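You operate a simulated robot arm through the tools that you are given. There is no shell and no other tool. Be economical: measure what you need, move in short steps, check, and stop when the job is done.

Carry out the task below with a simulated two-armed robot. There is one attempt and no reset: what you move stays moved.

JOB
Pick up the red lamp with one hand, pass it to the other hand and put it on the top of the long bench. Set down upright: red lamp.

The check looks at the end state, three seconds after you hand in, the way a careful person would. Anything else that was tipped, shoved, dropped, spilled or broken makes it a failure.

ROBOT AND FRAMES
Two 7-joint arms with two-finger parallel grippers on one trunk, on a base that drives. Base frame: it is fixed to the floor where the robot stands at the start and does not move with it; the origin is under the middle of the robot, x ahead of it, y to its left, z up; the surface under the hand at the start is at about z = 85. Lengths are in cm, angles in degrees, forces in N, time in s.
The left shoulder is at the start at [12.4, 17.1, 116.2], the right one opposite. With the tool pointing down near the work surface each hand reaches from about 42 to 90 cm from the robot's upright axis, wherever it stands, measured 20 degrees to its own side. Places, roughly: top of the long bench (26x18 cm) [-12, -138, 90]. Payload 4.4 kg a hand.
The TCP of each hand is the grasp point between the finger pads, 2.3 cm short of the fingertips. In the tool frame z runs along the fingers and y along their closing line. The gripper opens to 9.4 cm. The fingers are 3.8 cm wide and 1 cm thick; the gripper's body (5.4 by 9.6 cm) begins 3.9 cm behind the TCP.
Orientation is that of the tool frame in the base frame, as a unit quaternion [x, y, z, w]. With the fingers straight down and closing along the base's y, the tool's x points along the base's -x, its y along +y and its z along -z.

CONTROLS
- The arms move only by the tool servo_tool. It takes "left_motion", "right_motion" or both (then of equal length, played together; a hand with none holds still); each is a list that holds one entry, the list of rows, each a list of 7 numbers: the shift along the tool's x, y, z in units of 25 mm (1.0 is 25 mm), then the turn, a rotation vector about the tool's x, y, z in units of 8 degrees (1.0 is 8 degrees), then the opening, from 0 (shut) to 1 (fully open). In form: [[[dx, dy, dz, wx, wy, wz, jaw], ...]]. A call has 1 to 12 rows; each row shifts and turns the commanded pose from where the row before left it, along the tool's axes as they then stand. A call with a number of a shift or a turn outside -1 to 1 is refused whole. Rows are played at 5 a second. More than 5 cm and 8.6 degrees between two rows, or a gripper value outside its range, and nothing of the call is played. A pose out of reach is approached as far as the arm can. The call stops where the force on the tool passes 40 N (or 10 N more than at its start, if that is more) or the arm is blocked; 0.2 s more then pass. Each finger travels about 7.2 cm/s and halts on what it meets, pressing with about 25 N; the grip force reading is that of the motor and also rises with nothing between the fingers. The clock runs only during rows and for 0.2 s after the last one: add rows that do not move to give the fingers time. It gives the time, the measured TCP pose, the force on the tool (base axes), the opening and the grip force at its end, in the units of the frame above (readings bear some noise), with the torque about the TCP (base axes, N m) and any sound that the robot's microphone picked up.
- Cameras (640 x 400 px; columns grow to the right, rows downward): "scene" is now at [24.6, 1.47, 132.39]; the picture's right is [0.16, -0.99, 0.00], its down [-0.35, -0.06, -0.93] and it looks along [0.92, 0.15, -0.36] (base axes); focal length 214 px, centre (320, 200). "left" rides on the left gripper at [8.6, -1.6, -7.4] in its tool frame; the picture's right is [0.18, 0.98, 0.00], its down [-0.58, 0.11, -0.81] and it looks along [-0.79, 0.15, 0.59] (tool axes); focal length 243 px, centre (320, 200). "right" rides on the right gripper at [8.6, 1.6, -7.5] in its tool frame; the picture's right is [-0.18, 0.98, 0.00], its down [-0.58, -0.11, -0.81] and it looks along [-0.79, -0.15, 0.59] (tool axes); focal length 243 px, centre (320, 200). There is no depth. A picture from a camera that has moved, and an enlarged one, comes with that camera's place and axes in the base frame and with its lens.
- grab_frame(camera): a new picture of that camera. The clock stands still meanwhile.
- move_column(by): slides the trunk up (or, below 0, down) by that many cm; the arms and the scene camera ride with it, the base frame stays. It gives what a move gives, with no picture.
- drive_base(legs): drives the robot by 1 to 6 legs, each [ahead, left, turn to the left] in cm, cm and degrees, along the robot's own axes; the way and the turn of a leg run together, so that a leg with both is an arc; at most 150 cm and 180 degrees a leg. The arms and the cameras ride along, it lands a little off, and it stops where it bumps. It gives what a move gives.
- aim_head(pan, tilt): turns the head with the scene camera to pan (to the left, within 80 degrees either way) and tilt (down, from -29 to 69), counted from straight ahead of the robot. It gives what a move gives.
- zoom(camera, box): a new picture of the part [left, top, right, bottom] of that camera's present view, enlarged. The clock stands still meanwhile.
- finish_job(): hands the job in; it is judged then, once.

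Go step by step. Nothing tells you exact positions but the pictures and the camera data: compare them with the known pose of the tool, close in by small moves and look again before you grip or let go. The budget is 120 turns and 92 pictures, counting those below and the enlarged ones. Unless the task says otherwise, let go and move clear before handing in, and close with one line.

The tools are called as a command line: name --argument value ..., lists and objects as JSON in quotes. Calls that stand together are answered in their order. servo_tool: Moves the arms, as the interface text tells. Its arguments: {"type":"object","properties":{"left_motion":{"type":"array","items":{"type":"array","items":{"type":"array","items":{"type":"number"}}}},"right_motion":{"type":"array","items":{"type":"array","items":{"type":"array","items":{"type":"number"}}}}},"required":[]} The other tools are called the same way: move_column (by) slides the trunk up or down; drive_base (legs) drives the base; aim_head (pan, tilt) turns the head that bears the scene camera; grab_frame (camera) takes a picture; zoom (camera, box) takes an enlarged picture of a part of a camera's view; finish_job () hands the job in.

At the start:

```text
t: 0.0
left_eef_pos: [51.19, 28.71, 119.57]
left_tcp_rot: [0.001, 1.0, -0.001, 0.0]
left_ft_force: [-0.3, 0.1, -0.9]
left_ft_torque: [0.02, 0.0, 0.03]
left_finger_gap: 9.4
left_grasp_force: 0.1
right_eef_pos: [42.71, -16.98, 117.28]
right_tcp_rot: [0.0, 1.0, 0.0, 0.0]
right_ft_force: [-0.6, -0.2, 0.0]
right_ft_torque: [0.03, -0.01, -0.01]
right_finger_gap: 9.38
right_grasp_force: 0.0
trunk travel left (down, up): [-17.5, 21.3]
robot x, y, heading: [0.18, -0.12, -0.1]
head pan, tilt: [9.5, 21.0]
```

scene: 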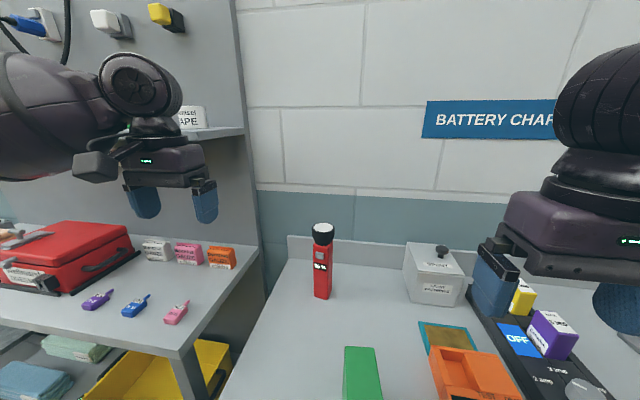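
right: 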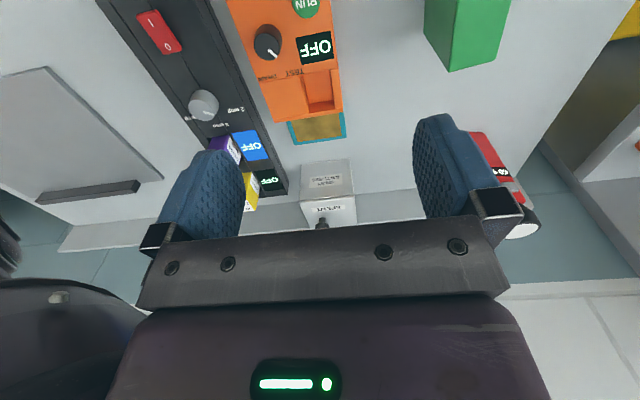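
left: 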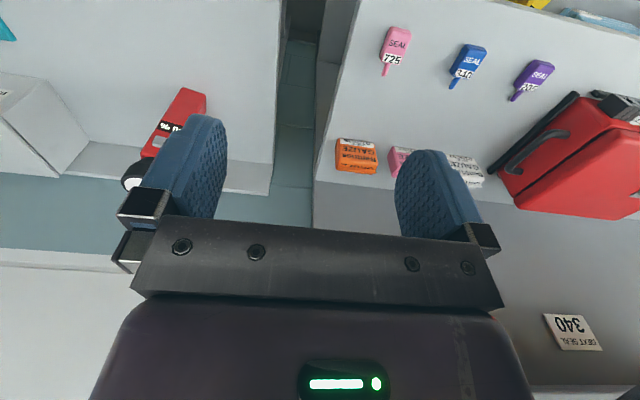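

I see a red flashlight standing on the table at about [72, 8, 85], which I take to be the red lamp. I'll look at it closely, then look toward the long bench on the right.

zoom --camera "scene" --box '[260, 200, 400, 310]'

aim_head --pan -80 --tilt 25

grab_frame --camera "scene"

```text
3.64 times, centred on (330, 255) of scene
camera zoom: at [24.6, 1.47, 132.39], right [0.16, -0.99, 0.0], down [-0.35, -0.06, -0.93], along [0.92, 0.15, -0.36], focal length 780 px, centre (284, 0)
```

zoom: 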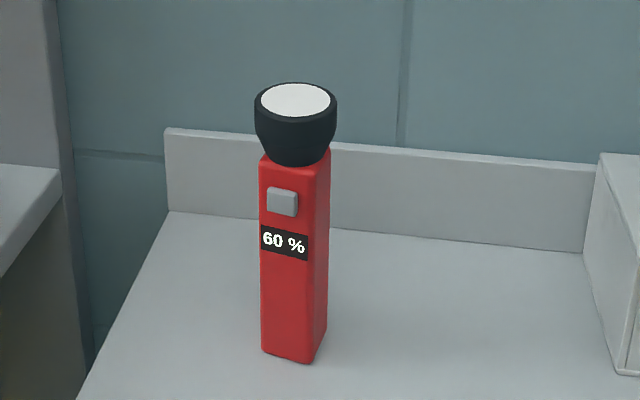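

```text
t: 1.6
left_eef_pos: [51.1, 28.73, 119.46]
left_tcp_rot: [0.0, 1.0, 0.0, 0.0]
left_ft_force: [0.1, -0.6, 0.0]
left_ft_torque: [0.0, 0.03, -0.02]
left_finger_gap: 9.41
left_grasp_force: 0.0
right_eef_pos: [42.71, -17.01, 117.36]
right_tcp_rot: [0.0, 1.0, -0.001, 0.001]
right_ft_force: [0.1, -0.5, -0.1]
right_ft_torque: [-0.01, 0.0, -0.01]
right_finger_gap: 9.38
right_grasp_force: 0.1
trunk travel left (down, up): [-17.5, 21.3]
robot x, y, heading: [0.02, 0.09, -0.2]
head pan, tilt: [-80.0, 25.0]
```

```text
87 pictures are left
camera scene: at [17.03, -9.13, 131.74], right [-0.98, -0.17, 0.0], down [-0.07, 0.42, -0.91], along [0.16, -0.89, -0.42], focal length 214 px, centre (320, 200)
```

scene: 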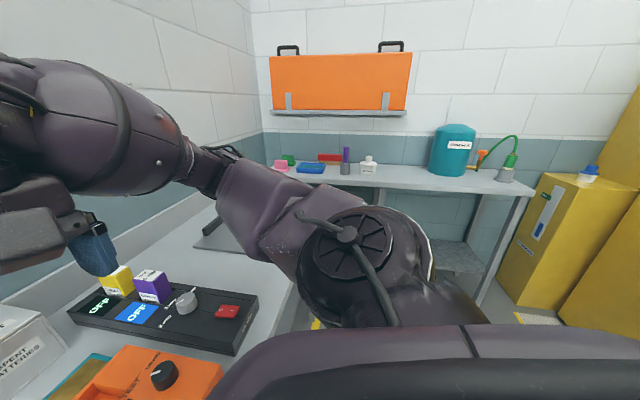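

The free spot on the long bench lies between the white bottle and the teal drum. I'll look back at the lamp more closely to find its place and yaw before I grip.

aim_head --pan 8 --tilt 38

zoom --camera "scene" --box '[260, 120, 400, 208]'

grab_frame --camera "scene"

```text
t: 3.3
left_eef_pos: [51.15, 28.74, 119.68]
left_tcp_rot: [0.0, 1.0, 0.0, 0.0]
left_ft_force: [1.2, 0.9, -0.4]
left_ft_torque: [0.02, -0.01, -0.04]
left_finger_gap: 9.43
left_grasp_force: 0.1
right_eef_pos: [42.73, -16.98, 117.37]
right_tcp_rot: [-0.001, 1.0, 0.0, 0.0]
right_ft_force: [-0.7, 0.3, 0.0]
right_ft_torque: [0.0, -0.03, -0.02]
right_finger_gap: 9.38
right_grasp_force: 0.1
trunk travel left (down, up): [-17.5, 21.3]
robot x, y, heading: [0.01, 0.18, 0.0]
head pan, tilt: [8.0, 38.0]
```

```text
4.55 times, centred on (330, 164) of scene
camera zoom: at [23.97, 1.13, 129.71], right [0.14, -0.99, 0.0], down [-0.61, -0.09, -0.79], along [0.78, 0.11, -0.62], focal length 975 px, centre (274, 364)
```

zoom: 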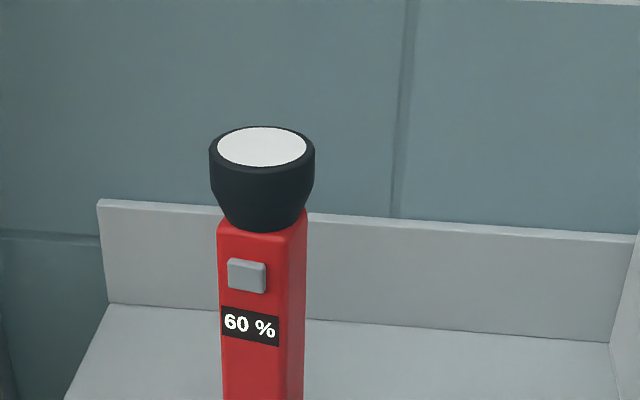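

```text
85 pictures are left
camera scene: at [23.97, 1.13, 129.71], right [0.14, -0.99, 0.0], down [-0.61, -0.09, -0.79], along [0.78, 0.11, -0.62], focal length 214 px, centre (320, 200)
```

scene: 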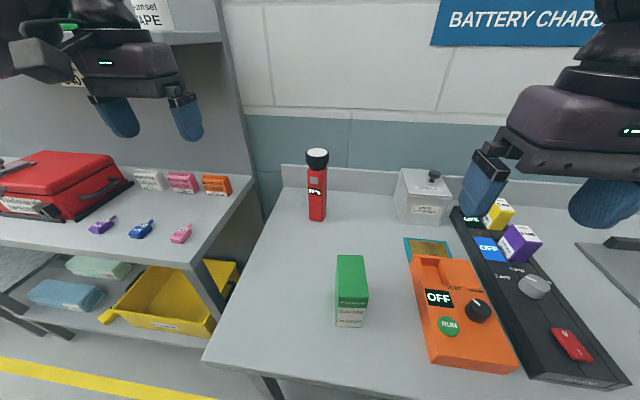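

The lamp is clear of its neighbours. I'll zoom once more on its base corners.

zoom --camera "scene" --box '[280, 140, 360, 230]'

```text
4.44 times, centred on (320, 185) of scene
camera zoom: at [23.97, 1.13, 129.71], right [0.14, -0.99, 0.0], down [-0.61, -0.09, -0.79], along [0.78, 0.11, -0.62], focal length 953 px, centre (320, 267)
```

zoom: 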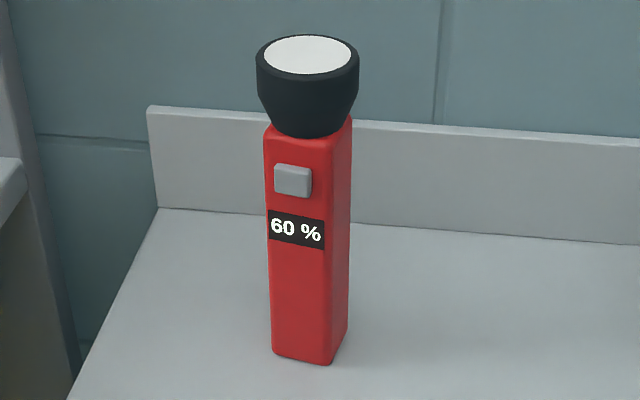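

The lamp's body is about 4×4 cm, centred near [72.3, 8.6] with yaw −12°, from z 85 to 106. I'll turn the left hand to yaw −12°, pitched 15° down, up where it is clear.

servo_tool --left_motion '[[[0, 0, 0, 0, 0, 0.75, 1], [0, 0, 0, 0, 0, 0.75, 1], [0, 0, 0, 0, -0.9375, 0, 1], [0, 0, 0, 0, -0.9375, 0, 1], [0, 0, 0, 0, -0.9375, 0, 1], [0, 0, 0, 0, -0.9375, 0, 1], [0, 0, 0, 0, -0.9375, 0, 1], [0, 0, 0, 0, -0.9375, 0, 1], [0, 0, 0, 0, -0.9375, 0, 1], [0, 0, 0, 0, -0.9375, 0, 1], [0, 0, 0, 0, -0.9375, 0, 1], [0, 0, 0, 0, -0.9375, 0, 1]]]'

```text
t: 5.9
left_eef_pos: [53.72, 32.11, 121.44]
left_tcp_rot: [0.03, 0.82, -0.029, 0.571]
left_ft_force: [0.0, 0.2, -0.4]
left_ft_torque: [0.01, 0.02, 0.04]
left_finger_gap: 9.42
left_grasp_force: 0.1
left hand out of reach, approached as far as the arm can: row 10, 11, 12
right_eef_pos: [42.71, -16.95, 117.21]
right_tcp_rot: [0.0, 1.0, 0.0, -0.001]
right_ft_force: [-0.2, -1.4, 0.8]
right_ft_torque: [0.02, -0.02, -0.02]
right_finger_gap: 9.4
right_grasp_force: 0.0
trunk travel left (down, up): [-17.5, 21.3]
robot x, y, heading: [-0.21, -0.34, -0.2]
head pan, tilt: [8.0, 38.0]
```

The hand fell a little short of that orientation because it is so close in. I'll move it toward the lamp at a safe height and read the pose again.

servo_tool --left_motion '[[[0.63, -0.975, 0.55, 0, 0, 0, 1], [0.63, -0.975, 0.55, 0, 0, 0, 1], [0.63, -0.975, 0.55, 0, 0, 0, 1], [0.63, -0.975, 0.55, 0, 0, 0, 1], [0.63, -0.975, 0.55, 0, 0, 0, 1], [0.63, -0.975, 0.55, 0, 0, 0, 1], [0.63, -0.975, 0.55, 0, 0, 0, 1], [0.63, -0.975, 0.55, 0, 0, 0, 1], [0, 0, 0, 0, 0, 0, 1]]]'

```text
t: 7.9
left_eef_pos: [57.78, 14.31, 107.3]
left_tcp_rot: [0.03, 0.819, -0.03, 0.573]
left_ft_force: [-0.2, -0.5, -0.1]
left_ft_torque: [-0.04, 0.03, 0.01]
left_finger_gap: 9.42
left_grasp_force: 0.2
left hand out of reach, approached as far as the arm can: row 1, 8
right_eef_pos: [42.54, -17.07, 117.39]
right_tcp_rot: [0.0, 1.0, -0.001, 0.001]
right_ft_force: [-0.4, -0.5, 0.9]
right_ft_torque: [-0.01, 0.0, -0.04]
right_finger_gap: 9.39
right_grasp_force: 0.1
trunk travel left (down, up): [-17.5, 21.3]
robot x, y, heading: [-0.1, -0.26, 0.4]
head pan, tilt: [8.0, 38.0]
```

The hand now moves from its measured pose, and reach should get easier further out. I'll go to a standoff about 12 cm before the lamp and correct the yaw.

servo_tool --left_motion '[[[0.55, -0.37, 0.58, 0, 0, 0, 1], [0.55, -0.37, 0.58, 0, 0, 0, 1], [0.55, -0.37, 0.58, 0, 0, 0, 1], [0, 0, 0, 0.41, 0, 0.15, 1], [0, 0, 0, 0.41, 0, 0.15, 1], [0, 0, 0, 0, 0, 0, 1]]]'

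grab_frame --camera "left"

grab_frame --camera "scene"

```text
t: 9.3
left_eef_pos: [59.57, 15.95, 104.5]
left_tcp_rot: [0.08, 0.815, -0.065, 0.57]
left_ft_force: [-1.5, 0.7, 0.0]
left_ft_torque: [0.02, 0.0, 0.01]
left_finger_gap: 9.38
left_grasp_force: 0.2
left hand out of reach, approached as far as the arm can: row 1, 2, 3
right_eef_pos: [42.66, -16.95, 117.32]
right_tcp_rot: [0.0, 1.0, -0.001, -0.001]
right_ft_force: [-0.4, -0.2, 0.1]
right_ft_torque: [-0.01, 0.02, 0.03]
right_finger_gap: 9.38
right_grasp_force: 0.0
trunk travel left (down, up): [-17.5, 21.3]
robot x, y, heading: [0.03, 0.03, -0.1]
head pan, tilt: [8.0, 38.0]
```

```text
83 pictures are left
camera left: at [49.49, 16.33, 99.13], right [0.14, 0.97, -0.19], down [-0.52, 0.23, 0.82], along [0.84, -0.02, 0.54], focal length 243 px, centre (320, 200)
```

left: 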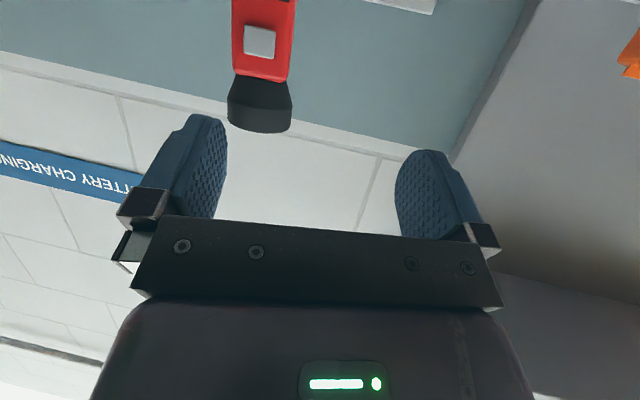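

```text
82 pictures are left
camera scene: at [23.98, 1.14, 129.7], right [0.14, -0.99, 0.0], down [-0.61, -0.09, -0.79], along [0.78, 0.11, -0.62], focal length 214 px, centre (320, 200)
```

scene: 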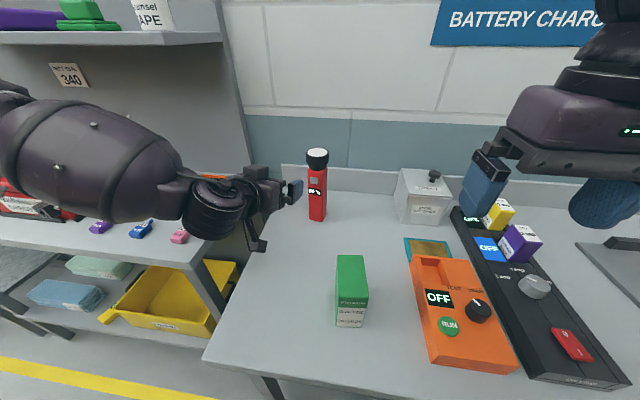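

The hand is too near the trunk to fold well in this pose, so I'll back the base off 12 cm. That puts the lamp about 84 cm out.

drive_base --legs '[[-12, 0, 0]]'

```text
t: 10.5
left_eef_pos: [47.22, 15.83, 104.69]
left_tcp_rot: [0.08, 0.816, -0.065, 0.57]
left_ft_force: [0.2, 0.3, -0.1]
left_ft_torque: [0.01, 0.0, 0.06]
left_finger_gap: 9.42
left_grasp_force: 0.0
right_eef_pos: [30.38, -17.02, 117.18]
right_tcp_rot: [0.0, 1.0, 0.0, 0.001]
right_ft_force: [0.0, 0.4, 0.4]
right_ft_torque: [0.02, 0.01, 0.01]
right_finger_gap: 9.41
right_grasp_force: 0.1
trunk travel left (down, up): [-17.5, 21.3]
robot x, y, heading: [-12.01, -0.04, 0.1]
head pan, tilt: [8.0, 38.0]
```

The orientation is right now: yaw −12° and pitch 20° down. Next is the standoff 12 cm before the lamp, at z 98.6.

servo_tool --left_motion '[[[0.07, -0.117, 1, 0, 0, 0, 1], [0.07, -0.117, 1, 0, 0, 0, 1], [0.07, -0.117, 1, 0, 0, 0, 1], [0.07, -0.117, 1, 0, 0, 0, 1], [0.07, -0.117, 1, 0, 0, 0, 1], [0.07, -0.117, 1, 0, 0, 0, 1], [0, 0, 0, 0, 0, 0, 1]]]'

grab_frame --camera "left"

grab_frame --camera "scene"

```text
t: 12.1
left_eef_pos: [56.76, 18.63, 103.35]
left_tcp_rot: [0.08, 0.816, -0.066, 0.569]
left_ft_force: [0.8, 0.1, -0.3]
left_ft_torque: [0.0, -0.02, 0.01]
left_finger_gap: 9.37
left_grasp_force: 0.0
left hand out of reach, approached as far as the arm can: row 2, 3, 4, 5, 6
right_eef_pos: [30.52, -16.9, 117.41]
right_tcp_rot: [0.0, 1.0, 0.0, 0.0]
right_ft_force: [-0.7, 0.2, -0.3]
right_ft_torque: [0.01, -0.02, 0.03]
right_finger_gap: 9.42
right_grasp_force: 0.1
trunk travel left (down, up): [-17.5, 21.3]
robot x, y, heading: [-12.49, -0.05, -0.0]
head pan, tilt: [8.0, 38.0]
```

```text
81 pictures are left
camera left: at [46.83, 18.9, 97.91], right [0.14, 0.97, -0.19], down [-0.52, 0.23, 0.82], along [0.84, -0.02, 0.54], focal length 243 px, centre (320, 200)
```

left: 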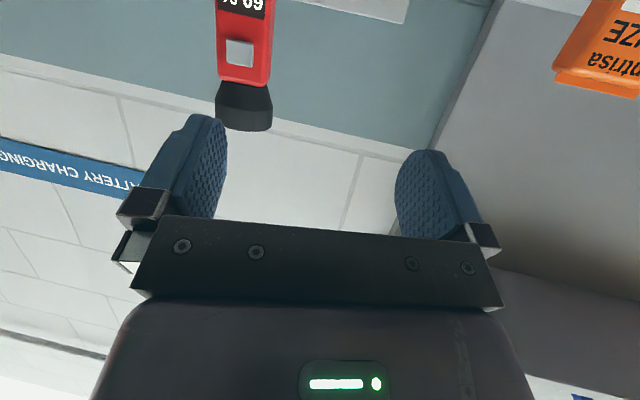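

```text
80 pictures are left
camera scene: at [11.78, 1.13, 129.71], right [0.14, -0.99, 0.0], down [-0.61, -0.09, -0.79], along [0.78, 0.11, -0.62], focal length 214 px, centre (320, 200)
```

scene: 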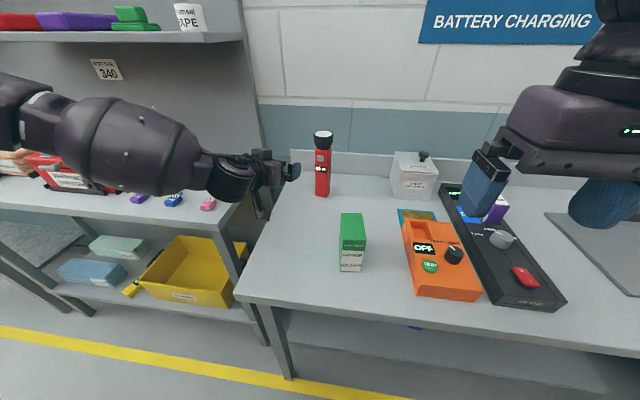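

The arm can't follow with this wrist bend from a high shoulder. I'll raise the hand, then lower the trunk so the forearm lies flatter.

servo_tool --left_motion '[[[-0.88, -0.014, -0.32, 0, 0, 0, 1], [-0.88, -0.014, -0.32, 0, 0, 0, 1], [-0.88, -0.014, -0.32, 0, 0, 0, 1], [-0.88, -0.014, -0.32, 0, 0, 0, 1], [-0.88, -0.014, -0.32, 0, 0, 0, 1], [-0.88, -0.014, -0.32, 0, 0, 0, 1], [0, 0, 0, 0, 0, 0, 1]]]'

```text
t: 13.7
left_eef_pos: [57.12, 18.5, 117.4]
left_tcp_rot: [0.079, 0.816, -0.064, 0.568]
left_ft_force: [-0.1, -0.3, -0.1]
left_ft_torque: [0.02, 0.02, -0.03]
left_finger_gap: 9.41
left_grasp_force: 0.0
right_eef_pos: [30.64, -17.04, 117.26]
right_tcp_rot: [0.0, 1.0, 0.0, 0.0]
right_ft_force: [0.0, -0.5, 0.1]
right_ft_torque: [-0.02, 0.02, 0.0]
right_finger_gap: 9.37
right_grasp_force: 0.1
trunk travel left (down, up): [-17.5, 21.3]
robot x, y, heading: [-12.45, -0.12, -0.1]
head pan, tilt: [8.0, 38.0]
```

move_column --by -15

```text
t: 15.5
left_eef_pos: [56.44, 18.68, 103.62]
left_tcp_rot: [0.079, 0.811, -0.065, 0.575]
left_ft_force: [0.2, 0.8, -0.3]
left_ft_torque: [0.01, -0.02, -0.01]
left_finger_gap: 9.41
left_grasp_force: 0.1
right_eef_pos: [35.57, -16.88, 95.63]
right_tcp_rot: [0.005, 0.991, -0.002, -0.132]
right_ft_force: [1.1, -0.6, 0.3]
right_ft_torque: [-0.02, 0.03, 0.03]
right_finger_gap: 9.37
right_grasp_force: 0.0
trunk travel left (down, up): [-2.5, 36.3]
robot x, y, heading: [-11.91, 0.27, -0.2]
head pan, tilt: [8.0, 38.0]
```

The right hand shifted oddly as the trunk went down, so I'll check with pictures.

grab_frame --camera "right"

aim_head --pan -40 --tilt 35

grab_frame --camera "scene"

```text
79 pictures are left
camera right: at [29.02, -15.3, 104.98], right [0.19, 0.98, -0.05], down [0.77, -0.11, 0.63], along [0.61, -0.16, -0.78], focal length 243 px, centre (320, 200)
```

right: 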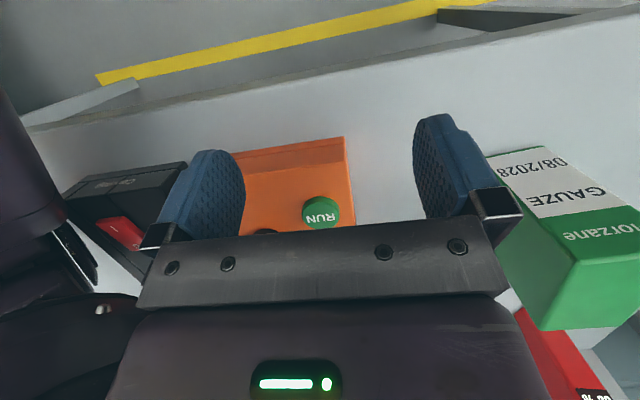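

```text
t: 16.6
left_eef_pos: [56.48, 18.67, 103.4]
left_tcp_rot: [0.079, 0.812, -0.065, 0.574]
left_ft_force: [-0.1, -0.2, 0.3]
left_ft_torque: [-0.03, -0.02, 0.0]
left_finger_gap: 9.39
left_grasp_force: 0.0
right_eef_pos: [35.41, -17.02, 95.48]
right_tcp_rot: [0.006, 0.991, -0.002, -0.131]
right_ft_force: [-0.5, -0.5, -0.8]
right_ft_torque: [-0.01, -0.03, 0.02]
right_finger_gap: 9.37
right_grasp_force: 0.1
trunk travel left (down, up): [-2.5, 36.3]
robot x, y, heading: [-12.07, 0.03, -0.2]
head pan, tilt: [-40.0, 35.0]
```

```text
78 pictures are left
camera scene: at [23.42, -5.46, 112.3], right [-0.64, -0.77, 0.0], down [-0.44, 0.37, -0.82], along [0.63, -0.53, -0.57], focal length 214 px, centre (320, 200)
```

scene: 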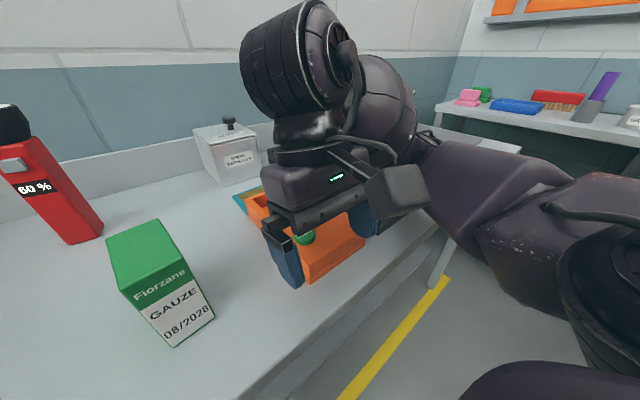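

The trunk leaned forward on its way down, which left the right hand low over the orange device. I'll raise and straighten the right hand while the left tries the standoff.

servo_tool --left_motion '[[[0.1, -0.433, 0.4, 0, 0, 0, 1], [0.1, -0.433, 0.4, 0, 0, 0, 1], [0.1, -0.433, 0.4, 0, 0, 0, 1], [0.1, -0.433, 0.4, 0, 0, 0, 1], [0.1, -0.433, 0.4, 0, 0, 0, 1], [0.1, -0.433, 0.4, 0, 0, 0, 1], [0, 0, 0, 0, 0, 0, 1], [0, 0, 0, 0, 0, 0, 1]]]' --right_motion '[[[0.26, 0, -0.97, 0, 0, 0, 1], [0.26, 0, -0.97, 0, 0, 0, 1], [0.26, 0, -0.97, 0, 0, 0, 1], [0.26, 0, -0.97, 0, 0, 0, 1], [0.26, 0, -0.97, 0, 0, 0, 1], [0, 0, 0, 0, -0.94, 0, 1], [0, 0, 0, 0, -0.94, 0, 1], [0, 0, 0, 0, 0, 0, 1]]]'

```text
t: 18.4
left_eef_pos: [60.72, 11.05, 98.9]
left_tcp_rot: [0.079, 0.816, -0.064, 0.569]
left_ft_force: [-0.2, -0.4, -0.9]
left_ft_torque: [0.01, 0.03, 0.05]
left_finger_gap: 9.37
left_grasp_force: 0.0
right_eef_pos: [36.19, -17.06, 106.68]
right_tcp_rot: [0.0, 1.0, 0.0, -0.018]
right_ft_force: [0.1, 0.3, 1.1]
right_ft_torque: [-0.01, 0.0, 0.0]
right_finger_gap: 9.38
right_grasp_force: 0.0
trunk travel left (down, up): [-2.5, 36.3]
robot x, y, heading: [-12.44, 0.12, -0.3]
head pan, tilt: [-40.0, 35.0]
```

The left hand reached the standoff. I'll check its alignment with the lamp.

aim_head --pan 5 --tilt 25

grab_frame --camera "scene"

grab_frame --camera "left"

```text
t: 19.5
left_eef_pos: [60.74, 11.01, 99.05]
left_tcp_rot: [0.08, 0.815, -0.065, 0.57]
left_ft_force: [0.3, 0.2, 0.6]
left_ft_torque: [0.01, 0.02, 0.02]
left_finger_gap: 9.42
left_grasp_force: 0.0
right_eef_pos: [36.19, -17.04, 106.76]
right_tcp_rot: [0.0, 1.0, 0.0, -0.019]
right_ft_force: [0.2, -0.4, 0.1]
right_ft_torque: [-0.01, -0.02, 0.01]
right_finger_gap: 9.39
right_grasp_force: 0.0
trunk travel left (down, up): [-2.5, 36.3]
robot x, y, heading: [-12.15, -0.15, 0.2]
head pan, tilt: [5.0, 25.0]
```

```text
77 pictures are left
camera scene: at [26.39, 0.71, 113.35], right [0.09, -1.0, 0.0], down [-0.42, -0.04, -0.91], along [0.9, 0.08, -0.42], focal length 214 px, centre (320, 200)
```

scene: 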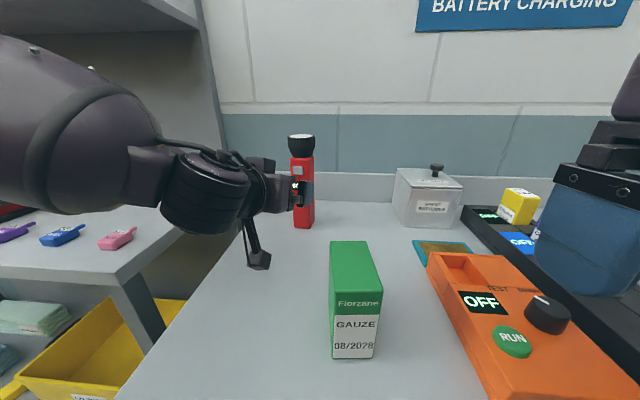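

```text
76 pictures are left
camera left: at [50.66, 11.42, 93.57], right [0.14, 0.97, -0.19], down [-0.52, 0.23, 0.82], along [0.84, -0.02, 0.54], focal length 243 px, centre (320, 200)
```

left: 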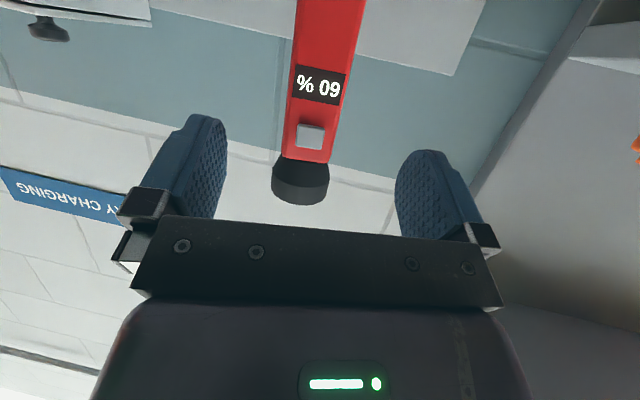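

The lamp sits centred between the fingers. I'll advance 11 cm horizontally with the gripper open.

servo_tool --left_motion '[[[-0.28, 0, 0.836, 0, 0, 0, 1], [-0.28, 0, 0.836, 0, 0, 0, 1], [-0.28, 0, 0.836, 0, 0, 0, 1], [-0.28, 0, 0.836, 0, 0, 0, 1], [-0.28, 0, 0.836, 0, 0, 0, 1], [0, 0, 0, 0, 0, 0, 1]]]'

grab_frame --camera "left"

zoom --camera "scene" --box '[230, 110, 380, 260]'

```text
t: 20.9
left_eef_pos: [71.97, 10.18, 98.92]
left_tcp_rot: [0.08, 0.816, -0.065, 0.569]
left_ft_force: [-0.1, 0.9, -0.5]
left_ft_torque: [-0.01, 0.02, 0.03]
left_finger_gap: 9.4
left_grasp_force: 0.0
left hand out of reach, approached as far as the arm can: row 5
right_eef_pos: [36.07, -17.01, 106.75]
right_tcp_rot: [0.0, 1.0, -0.001, -0.019]
right_ft_force: [0.9, 0.3, 0.6]
right_ft_torque: [-0.03, -0.01, 0.03]
right_finger_gap: 9.39
right_grasp_force: 0.0
trunk travel left (down, up): [-2.5, 36.3]
robot x, y, heading: [-11.87, -0.33, 0.1]
head pan, tilt: [5.0, 25.0]
```

```text
75 pictures are left
camera left: at [61.86, 10.64, 93.49], right [0.14, 0.97, -0.19], down [-0.52, 0.23, 0.82], along [0.84, -0.02, 0.54], focal length 243 px, centre (320, 200)
```

left: 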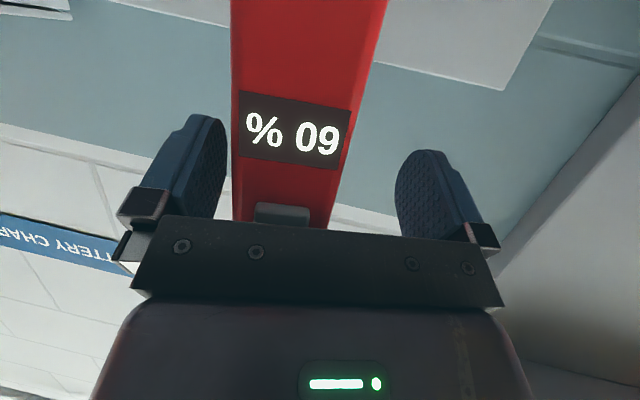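

```text
2.67 times, centred on (305, 185) of scene
camera zoom: at [26.39, 0.71, 113.36], right [0.09, -1.0, 0.0], down [-0.42, -0.04, -0.91], along [0.9, 0.08, -0.42], focal length 572 px, centre (360, 240)
```

zoom: 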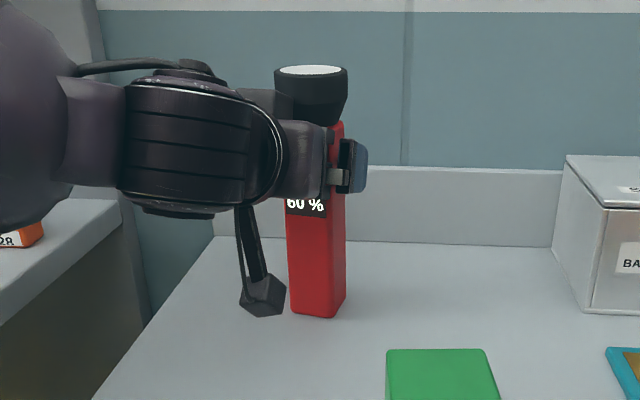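

The hand ended about 1.5 cm left of the lamp's centre, at its reach limit. I'll nudge the base 1.5 cm to the right.

drive_base --legs '[[0, -1.5, 0]]'

grab_frame --camera "left"

```text
t: 21.8
left_eef_pos: [72.01, 8.78, 98.88]
left_tcp_rot: [0.08, 0.815, -0.065, 0.57]
left_ft_force: [0.0, 0.3, -0.1]
left_ft_torque: [-0.01, 0.0, 0.01]
left_finger_gap: 9.4
left_grasp_force: 0.1
right_eef_pos: [36.12, -18.58, 106.79]
right_tcp_rot: [0.0, 1.0, 0.0, -0.019]
right_ft_force: [0.5, -0.7, 0.2]
right_ft_torque: [0.0, 0.02, -0.01]
right_finger_gap: 9.41
right_grasp_force: 0.2
trunk travel left (down, up): [-2.5, 36.3]
robot x, y, heading: [-11.98, -1.9, -0.1]
head pan, tilt: [5.0, 25.0]
```

```text
73 pictures are left
camera left: at [61.84, 9.13, 93.48], right [0.14, 0.97, -0.19], down [-0.52, 0.23, 0.82], along [0.84, -0.02, 0.54], focal length 243 px, centre (320, 200)
```

left: 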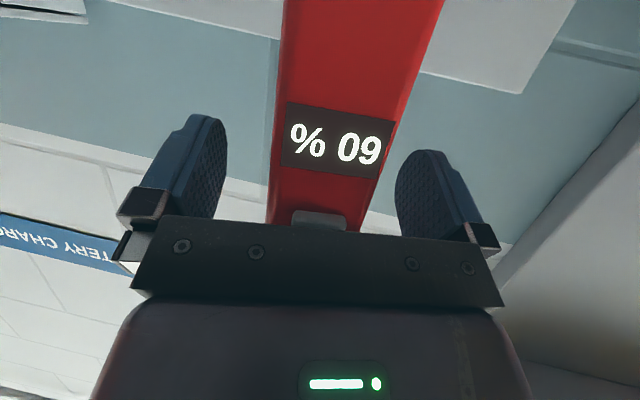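

The lamp is centred now. I'll close the fingers gently.

servo_tool --left_motion '[[[0, 0, 0, 0, 0, 0, 0.8], [0, 0, 0, 0, 0, 0, 0.6], [0, 0, 0, 0, 0, 0, 0.5], [0, 0, 0, 0, 0, 0, 0.4], [0, 0, 0, 0, 0, 0, 0.2], [0, 0, 0, 0, 0, 0, 0], [0, 0, 0, 0, 0, 0, 0], [0, 0, 0, 0, 0, 0, 0]]]'

grab_frame --camera "left"

zoom --camera "scene" --box '[230, 110, 380, 260]'

```text
t: 23.6
left_eef_pos: [71.88, 8.77, 99.07]
left_tcp_rot: [0.079, 0.815, -0.064, 0.57]
left_ft_force: [2.1, 1.9, 2.1]
left_ft_torque: [0.33, -0.27, 0.02]
left_finger_gap: 4.39
left_grasp_force: 25.0
right_eef_pos: [36.1, -18.46, 106.74]
right_tcp_rot: [0.0, 1.0, 0.001, -0.019]
right_ft_force: [-0.7, 0.8, 0.4]
right_ft_torque: [-0.01, 0.01, 0.05]
right_finger_gap: 9.39
right_grasp_force: 0.0
trunk travel left (down, up): [-2.5, 36.3]
robot x, y, heading: [-12.4, -1.13, -0.1]
head pan, tilt: [5.0, 25.0]
```

```text
72 pictures are left
camera left: at [61.85, 9.17, 93.5], right [0.14, 0.97, -0.19], down [-0.52, 0.23, 0.82], along [0.84, -0.02, 0.54], focal length 243 px, centre (320, 200)
```

left: 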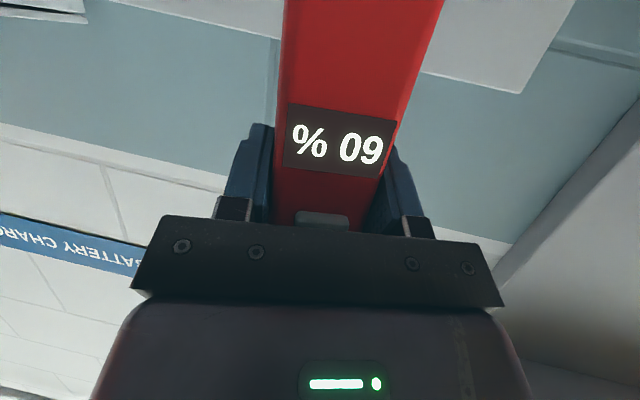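

```text
2.67 times, centred on (305, 185) of scene
camera zoom: at [26.38, -0.76, 113.36], right [0.09, -1.0, 0.0], down [-0.42, -0.04, -0.91], along [0.9, 0.08, -0.42], focal length 572 px, centre (360, 240)
```

zoom: 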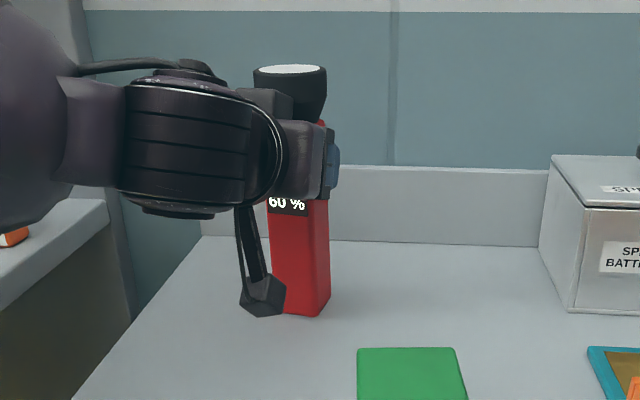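

Grip is firm at a 4.4 cm gap. I'll lift straight up 12 cm.

servo_tool --left_motion '[[[-0.9, -0.015, -0.33, 0, 0, 0, 0], [-0.9, -0.015, -0.33, 0, 0, 0, 0], [-0.9, -0.015, -0.33, 0, 0, 0, 0], [-0.9, -0.015, -0.33, 0, 0, 0, 0], [-0.9, -0.015, -0.33, 0, 0, 0, 0], [0, 0, 0, 0, 0, 0, 0]]]'

grab_frame --camera "scene"

```text
t: 25.0
left_eef_pos: [72.18, 8.86, 110.73]
left_tcp_rot: [0.08, 0.816, -0.065, 0.569]
left_ft_force: [0.6, 0.6, -3.4]
left_ft_torque: [0.01, -0.02, -0.01]
left_finger_gap: 4.4
left_grasp_force: 25.2
right_eef_pos: [36.31, -18.56, 106.74]
right_tcp_rot: [0.0, 1.0, 0.0, -0.019]
right_ft_force: [0.2, -0.4, -0.5]
right_ft_torque: [-0.01, 0.0, -0.01]
right_finger_gap: 9.41
right_grasp_force: 0.0
trunk travel left (down, up): [-2.5, 36.3]
robot x, y, heading: [-12.37, -1.42, -0.1]
head pan, tilt: [5.0, 25.0]
```

```text
70 pictures are left
camera scene: at [26.45, -0.76, 113.32], right [0.09, -1.0, 0.0], down [-0.42, -0.04, -0.91], along [0.9, 0.08, -0.42], focal length 214 px, centre (320, 200)
```

scene: 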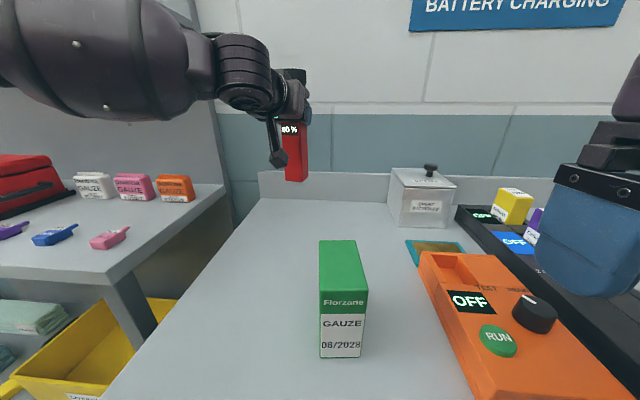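

The lamp is lifted cleanly. I'll back away from the table for the handover.

drive_base --legs '[[-28, 0, 0]]'

aim_head --pan 0 --tilt 30

grab_frame --camera "scene"

```text
t: 26.9
left_eef_pos: [44.21, 8.57, 110.76]
left_tcp_rot: [0.081, 0.815, -0.066, 0.569]
left_ft_force: [-0.7, -0.5, -3.0]
left_ft_torque: [0.03, 0.0, 0.03]
left_finger_gap: 4.37
left_grasp_force: 24.7
right_eef_pos: [8.16, -18.5, 106.8]
right_tcp_rot: [0.002, 1.0, 0.0, -0.019]
right_ft_force: [-0.2, -0.1, 0.7]
right_ft_torque: [-0.01, -0.01, -0.05]
right_finger_gap: 9.4
right_grasp_force: 0.1
trunk travel left (down, up): [-2.5, 36.3]
robot x, y, heading: [-40.35, -1.47, -0.2]
head pan, tilt: [5.0, 25.0]
```

```text
t: 27.6
left_eef_pos: [44.36, 8.65, 110.72]
left_tcp_rot: [0.081, 0.816, -0.066, 0.568]
left_ft_force: [0.4, 0.3, -4.1]
left_ft_torque: [0.0, -0.03, 0.03]
left_finger_gap: 4.37
left_grasp_force: 25.4
right_eef_pos: [8.08, -18.57, 106.71]
right_tcp_rot: [0.002, 1.0, 0.0, -0.02]
right_ft_force: [0.4, -0.8, 0.9]
right_ft_torque: [-0.03, -0.01, 0.02]
right_finger_gap: 9.4
right_grasp_force: 0.1
trunk travel left (down, up): [-2.5, 36.3]
robot x, y, heading: [-40.1, -1.55, -0.2]
head pan, tilt: [0.0, 30.0]
```

```text
69 pictures are left
camera scene: at [-1.64, -1.6, 112.54], right [0.0, -1.0, 0.0], down [-0.5, 0.0, -0.87], along [0.87, 0.0, -0.5], focal length 214 px, centre (320, 200)
```

scene: 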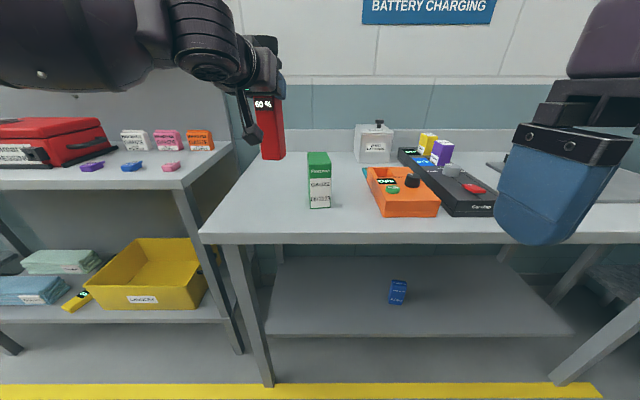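

Clear of the table. I'll turn the left hand toward yaw −45° so the right hand can come in square to the lamp.

servo_tool --left_motion '[[[0, 0, 0, 0.776, 0.012, 0.285, 0], [0, 0, 0, 0.776, 0.012, 0.285, 0], [0, 0, 0, 0.776, 0.012, 0.285, 0], [0, 0, 0, 0.776, 0.012, 0.285, 0], [0, 0, 0, 0.776, 0.012, 0.285, 0], [0, 0, 0, 0, 0, 0, 0]]]'

```text
t: 29.0
left_eef_pos: [44.21, 8.5, 110.78]
left_tcp_rot: [0.31, 0.758, -0.225, 0.527]
left_ft_force: [0.6, 0.8, -5.5]
left_ft_torque: [0.02, 0.01, 0.01]
left_finger_gap: 4.37
left_grasp_force: 25.2
right_eef_pos: [8.14, -18.58, 106.73]
right_tcp_rot: [0.001, 1.0, 0.0, -0.02]
right_ft_force: [0.5, -0.5, 1.1]
right_ft_torque: [0.0, 0.02, 0.02]
right_finger_gap: 9.39
right_grasp_force: 0.1
trunk travel left (down, up): [-2.5, 36.3]
robot x, y, heading: [-40.28, -1.51, -0.1]
head pan, tilt: [0.0, 30.0]
```

The left hand is at yaw −45°. I'll bring the lamp to the middle while the right hand turns to yaw +45° and starts to pitch.

servo_tool --left_motion '[[[0.2475, -0.906, -0.235, 0, 0, 0, 0], [0.2475, -0.906, -0.235, 0, 0, 0, 0], [0.2475, -0.906, -0.235, 0, 0, 0, 0], [0.2475, -0.906, -0.235, 0, 0, 0, 0], [0.2475, -0.906, -0.235, 0, 0, 0, 0], [0.2475, -0.906, -0.235, 0, 0, 0, 0], [0.2475, -0.906, -0.235, 0, 0, 0, 0], [0.2475, -0.906, -0.235, 0, 0, 0, 0], [0, 0, 0, 0, 0, 0, 0]]]' --right_motion '[[[0, 0, 0, 0, 0, -0.94, 1], [0, 0, 0, 0, 0, -0.94, 1], [0, 0, 0, 0, 0, -0.94, 1], [0, 0, 0, 0, 0, -0.94, 1], [0, 0, 0, 0, 0, -0.94, 1], [0, 0, 0, 0, 0, -0.94, 1], [0, 0, 0, 0, -0.89, 0, 1], [0, 0, 0, 0, -0.89, 0, 1], [0, 0, 0, 0, -0.89, 0, 1]]]'

```text
t: 31.0
left_eef_pos: [26.99, 0.09, 107.82]
left_tcp_rot: [0.31, 0.759, -0.225, 0.527]
left_ft_force: [0.4, -0.1, -3.5]
left_ft_torque: [-0.01, 0.05, 0.0]
left_finger_gap: 4.39
left_grasp_force: 25.6
right_eef_pos: [8.69, -18.63, 107.12]
right_tcp_rot: [-0.375, 0.911, 0.08, 0.152]
right_ft_force: [-0.1, -0.7, -0.9]
right_ft_torque: [-0.01, -0.02, 0.0]
right_finger_gap: 9.4
right_grasp_force: 0.1
right hand out of reach, approached as far as the arm can: row 9
trunk travel left (down, up): [-2.5, 36.3]
robot x, y, heading: [-40.01, -1.3, -0.3]
head pan, tilt: [0.0, 30.0]
```

The left hand is in place. The right hand needs to be further out to pitch, so I'll move it forward and then continue.

servo_tool --right_motion '[[[-0.45, -0.85, 0.133, 0, 0, 0, 1], [-0.45, -0.85, 0.133, 0, 0, 0, 1], [-0.45, -0.85, 0.133, 0, 0, 0, 1], [-0.45, -0.85, 0.133, 0, 0, 0, 1], [-0.45, -0.85, 0.133, 0, 0, 0, 1], [-0.45, -0.85, 0.133, 0, 0, 0, 1], [0, 0, 0, 0, -0.88, 0, 1], [0, 0, 0, 0, -0.88, 0, 1], [0, 0, 0, 0, -0.88, 0, 1], [0, 0, 0, 0, -0.88, 0, 1], [0, 0, 0, 0, -0.88, 0, 1]]]'

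grab_frame --camera "scene"

```text
t: 33.4
left_eef_pos: [26.9, 0.14, 108.04]
left_tcp_rot: [0.31, 0.758, -0.225, 0.527]
left_ft_force: [-0.1, 0.0, -3.4]
left_ft_torque: [0.03, 0.05, 0.02]
left_finger_gap: 4.41
left_grasp_force: 24.9
right_eef_pos: [22.54, -22.81, 107.26]
right_tcp_rot: [-0.333, 0.821, 0.189, 0.423]
right_ft_force: [-0.2, -0.5, 0.5]
right_ft_torque: [-0.02, 0.0, -0.01]
right_finger_gap: 9.41
right_grasp_force: 0.0
trunk travel left (down, up): [-2.5, 36.3]
robot x, y, heading: [-40.21, -1.45, -0.2]
head pan, tilt: [0.0, 30.0]
```

```text
68 pictures are left
camera scene: at [-1.65, -1.63, 112.54], right [0.0, -1.0, 0.0], down [-0.5, 0.0, -0.87], along [0.87, 0.0, -0.5], focal length 214 px, centre (320, 200)
```

scene: 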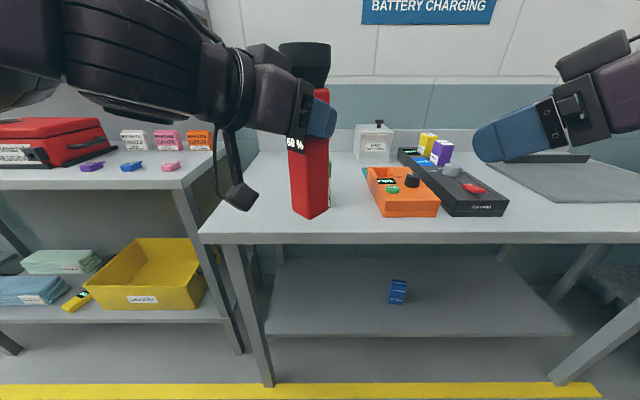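

The right hand is at yaw 46°, pitched 35° down. I'll bring it to a standoff 12 cm short of the lower part of the lamp.

servo_tool --right_motion '[[[0.184, 0.98, 0.75, 0, 0, 0, 0.75], [0.184, 0.98, 0.75, 0, 0, 0, 0.75], [0.184, 0.98, 0.75, 0, 0, 0, 0.75], [0.184, 0.98, 0.75, 0, 0, 0, 0.75], [0.184, 0.98, 0.75, 0, 0, 0, 0.75], [0, 0, 0, 0, 0, 0, 0.75]]]'

grab_frame --camera "scene"

grab_frame --camera "right"

```text
t: 34.8
left_eef_pos: [26.91, 0.17, 107.95]
left_tcp_rot: [0.309, 0.759, -0.225, 0.527]
left_ft_force: [-0.4, -0.2, -4.5]
left_ft_torque: [0.01, -0.02, 0.01]
left_finger_gap: 4.38
left_grasp_force: 24.6
right_eef_pos: [20.84, -10.04, 101.94]
right_tcp_rot: [-0.333, 0.822, 0.187, 0.422]
right_ft_force: [0.0, 0.1, 1.8]
right_ft_torque: [-0.01, 0.03, -0.01]
right_finger_gap: 7.06
right_grasp_force: 0.1
right hand out of reach, approached as far as the arm can: row 3, 4, 5
trunk travel left (down, up): [-2.5, 36.3]
robot x, y, heading: [-40.01, -1.61, 0.0]
head pan, tilt: [0.0, 30.0]
```

```text
67 pictures are left
camera scene: at [-1.69, -1.62, 112.56], right [0.0, -1.0, 0.0], down [-0.5, 0.0, -0.87], along [0.87, 0.0, -0.5], focal length 214 px, centre (320, 200)
```

scene: 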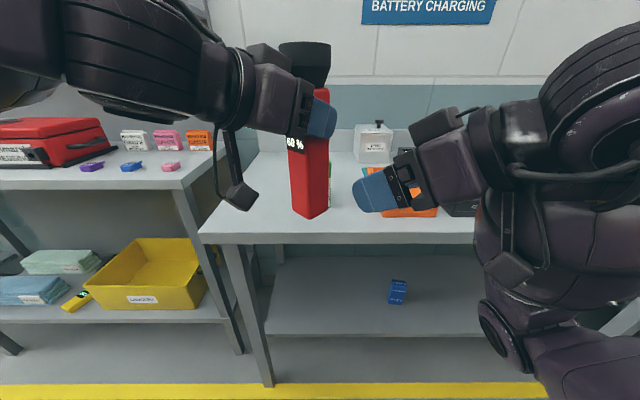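

```text
66 pictures are left
camera right: at [11.8, -16.73, 99.06], right [-0.62, 0.77, 0.18], down [-0.14, -0.33, 0.94], along [0.78, 0.55, 0.3], focal length 243 px, centre (320, 200)
```

right: 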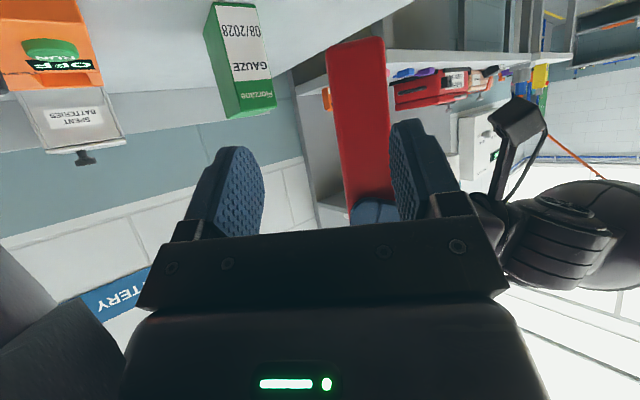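

The right hand is at its inner reach limit. I'll move the lamp a little outward and right with the left hand, and slide the right hand to line up.

servo_tool --left_motion '[[[-0.34, -0.094, 0.94, 0, 0, 0, 0], [-0.34, -0.094, 0.94, 0, 0, 0, 0], [-0.34, -0.094, 0.94, 0, 0, 0, 0], [0, 0, 0, 0, 0, 0, 0]]]' --right_motion '[[[0.163, -0.69, 0.115, 0, 0, 0, 0.75], [0.163, -0.69, 0.115, 0, 0, 0, 0.75], [0.163, -0.69, 0.115, 0, 0, 0, 0.75], [0, 0, 0, 0, 0, 0, 0.75]]]'

grab_frame --camera "right"

```text
t: 35.8
left_eef_pos: [30.47, -3.22, 108.1]
left_tcp_rot: [0.31, 0.759, -0.225, 0.527]
left_ft_force: [-0.5, -0.2, -4.6]
left_ft_torque: [0.0, 0.01, 0.0]
left_finger_gap: 4.42
left_grasp_force: 24.9
left hand out of reach, approached as far as the arm can: row 2, 3
right_eef_pos: [24.63, -13.59, 100.09]
right_tcp_rot: [-0.334, 0.822, 0.188, 0.421]
right_ft_force: [0.6, -0.1, -0.1]
right_ft_torque: [0.02, 0.0, 0.01]
right_finger_gap: 7.03
right_grasp_force: 0.1
trunk travel left (down, up): [-2.5, 36.3]
robot x, y, heading: [-40.13, -1.05, -0.1]
head pan, tilt: [0.0, 30.0]
```

```text
65 pictures are left
camera right: at [15.45, -20.25, 97.22], right [-0.62, 0.77, 0.18], down [-0.14, -0.33, 0.94], along [0.78, 0.55, 0.31], focal length 243 px, centre (320, 200)
```

right: 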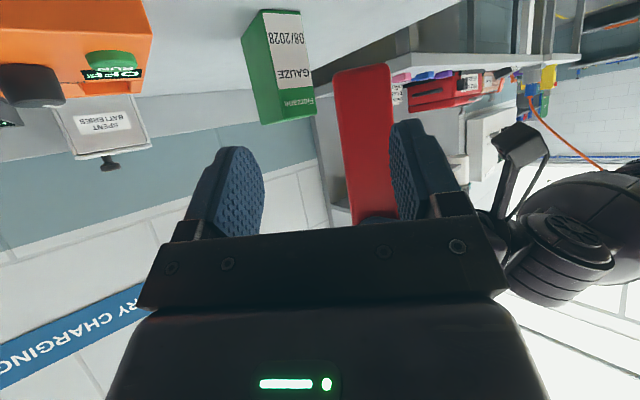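

The lamp is now at about [30.8, −3.5]. I'll shift the right hand sideways 2.8 cm and advance halfway.

servo_tool --right_motion '[[[0, 0.56, 0, 0, 0, 0, 0.75], [0, 0.56, 0, 0, 0, 0, 0.75], [-0.61, 0.02, 0.825, 0, 0, 0, 0.75], [-0.61, 0.02, 0.825, 0, 0, 0, 0.75], [0, 0, 0, 0, 0, 0, 0.75]]]'

grab_frame --camera "right"

grab_frame --camera "scene"

```text
t: 37.0
left_eef_pos: [30.2, -3.14, 108.04]
left_tcp_rot: [0.309, 0.759, -0.224, 0.527]
left_ft_force: [0.0, -0.4, -3.2]
left_ft_torque: [-0.01, 0.03, -0.02]
left_finger_gap: 4.4
left_grasp_force: 24.8
right_eef_pos: [26.22, -7.92, 100.4]
right_tcp_rot: [-0.332, 0.822, 0.187, 0.423]
right_ft_force: [-0.4, -0.1, -0.1]
right_ft_torque: [-0.02, 0.01, 0.01]
right_finger_gap: 7.04
right_grasp_force: 0.0
trunk travel left (down, up): [-2.5, 36.3]
robot x, y, heading: [-40.27, -1.28, -0.2]
head pan, tilt: [0.0, 30.0]
```

```text
64 pictures are left
camera right: at [17.06, -14.58, 97.58], right [-0.62, 0.77, 0.18], down [-0.14, -0.33, 0.94], along [0.78, 0.55, 0.31], focal length 243 px, centre (320, 200)
```

right: 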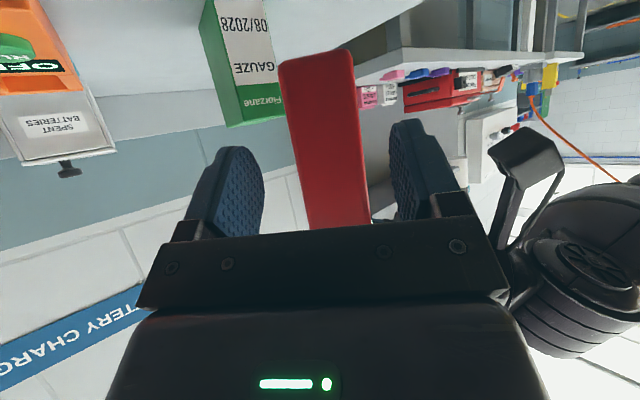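

```text
63 pictures are left
camera scene: at [-1.65, -1.62, 112.54], right [0.0, -1.0, 0.0], down [-0.5, 0.0, -0.87], along [0.87, 0.0, -0.5], focal length 214 px, centre (320, 200)
```

scene: 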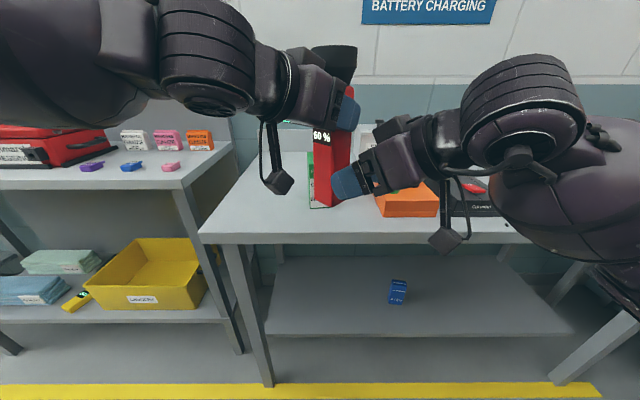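

Aligned. I'll advance the last 5 cm and look before closing.

servo_tool --right_motion '[[[-0.41, 0.01, 0.556, 0, 0, 0, 0.75], [-0.41, 0.01, 0.556, 0, 0, 0, 0.75], [-0.41, 0.01, 0.556, 0, 0, 0, 0.75], [0, 0, 0, 0, 0, 0, 0.75]]]'

grab_frame --camera "right"

zoom --camera "scene" --box '[240, 30, 480, 260]'

```text
t: 37.8
left_eef_pos: [31.08, -2.59, 108.1]
left_tcp_rot: [0.301, 0.763, -0.217, 0.529]
left_ft_force: [3.0, 2.8, -4.1]
left_ft_torque: [0.01, -0.02, -0.03]
left_finger_gap: 4.41
left_grasp_force: 24.8
right_eef_pos: [29.43, -4.69, 100.36]
right_tcp_rot: [-0.332, 0.822, 0.187, 0.423]
right_ft_force: [-1.2, -3.3, -0.9]
right_ft_torque: [0.17, -0.19, 0.05]
right_finger_gap: 7.06
right_grasp_force: 0.0
trunk travel left (down, up): [-2.5, 36.3]
robot x, y, heading: [-40.27, -1.84, -0.0]
head pan, tilt: [0.0, 30.0]
stopped in row 4 (left hand): the force on the tool passed its limit at 52 N (the readings are from after the stop); the commanded pose is now the measured one
```

```text
62 pictures are left
camera right: at [20.34, -11.35, 97.54], right [-0.61, 0.77, 0.18], down [-0.14, -0.32, 0.94], along [0.78, 0.55, 0.31], focal length 243 px, centre (320, 200)
```

right: 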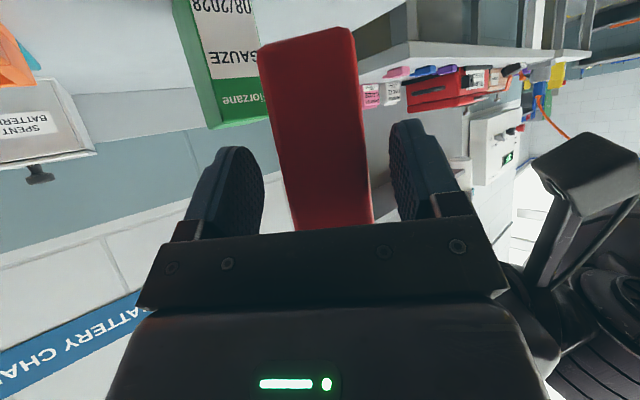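

```text
1.74 times, centred on (360, 145) of scene
camera zoom: at [-1.65, -1.61, 112.54], right [0.0, -1.0, 0.0], down [-0.5, 0.0, -0.87], along [0.87, 0.0, -0.5], focal length 373 px, centre (250, 296)
```

zoom: 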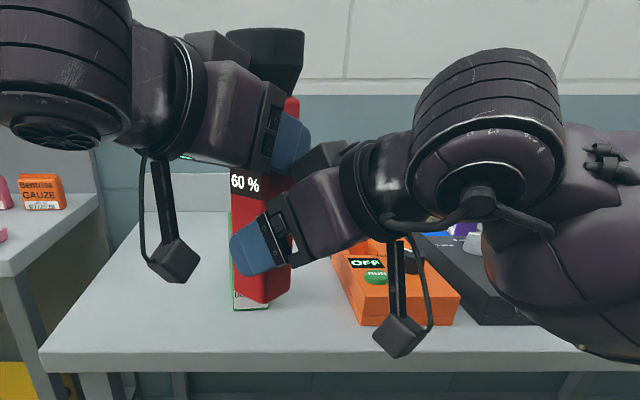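

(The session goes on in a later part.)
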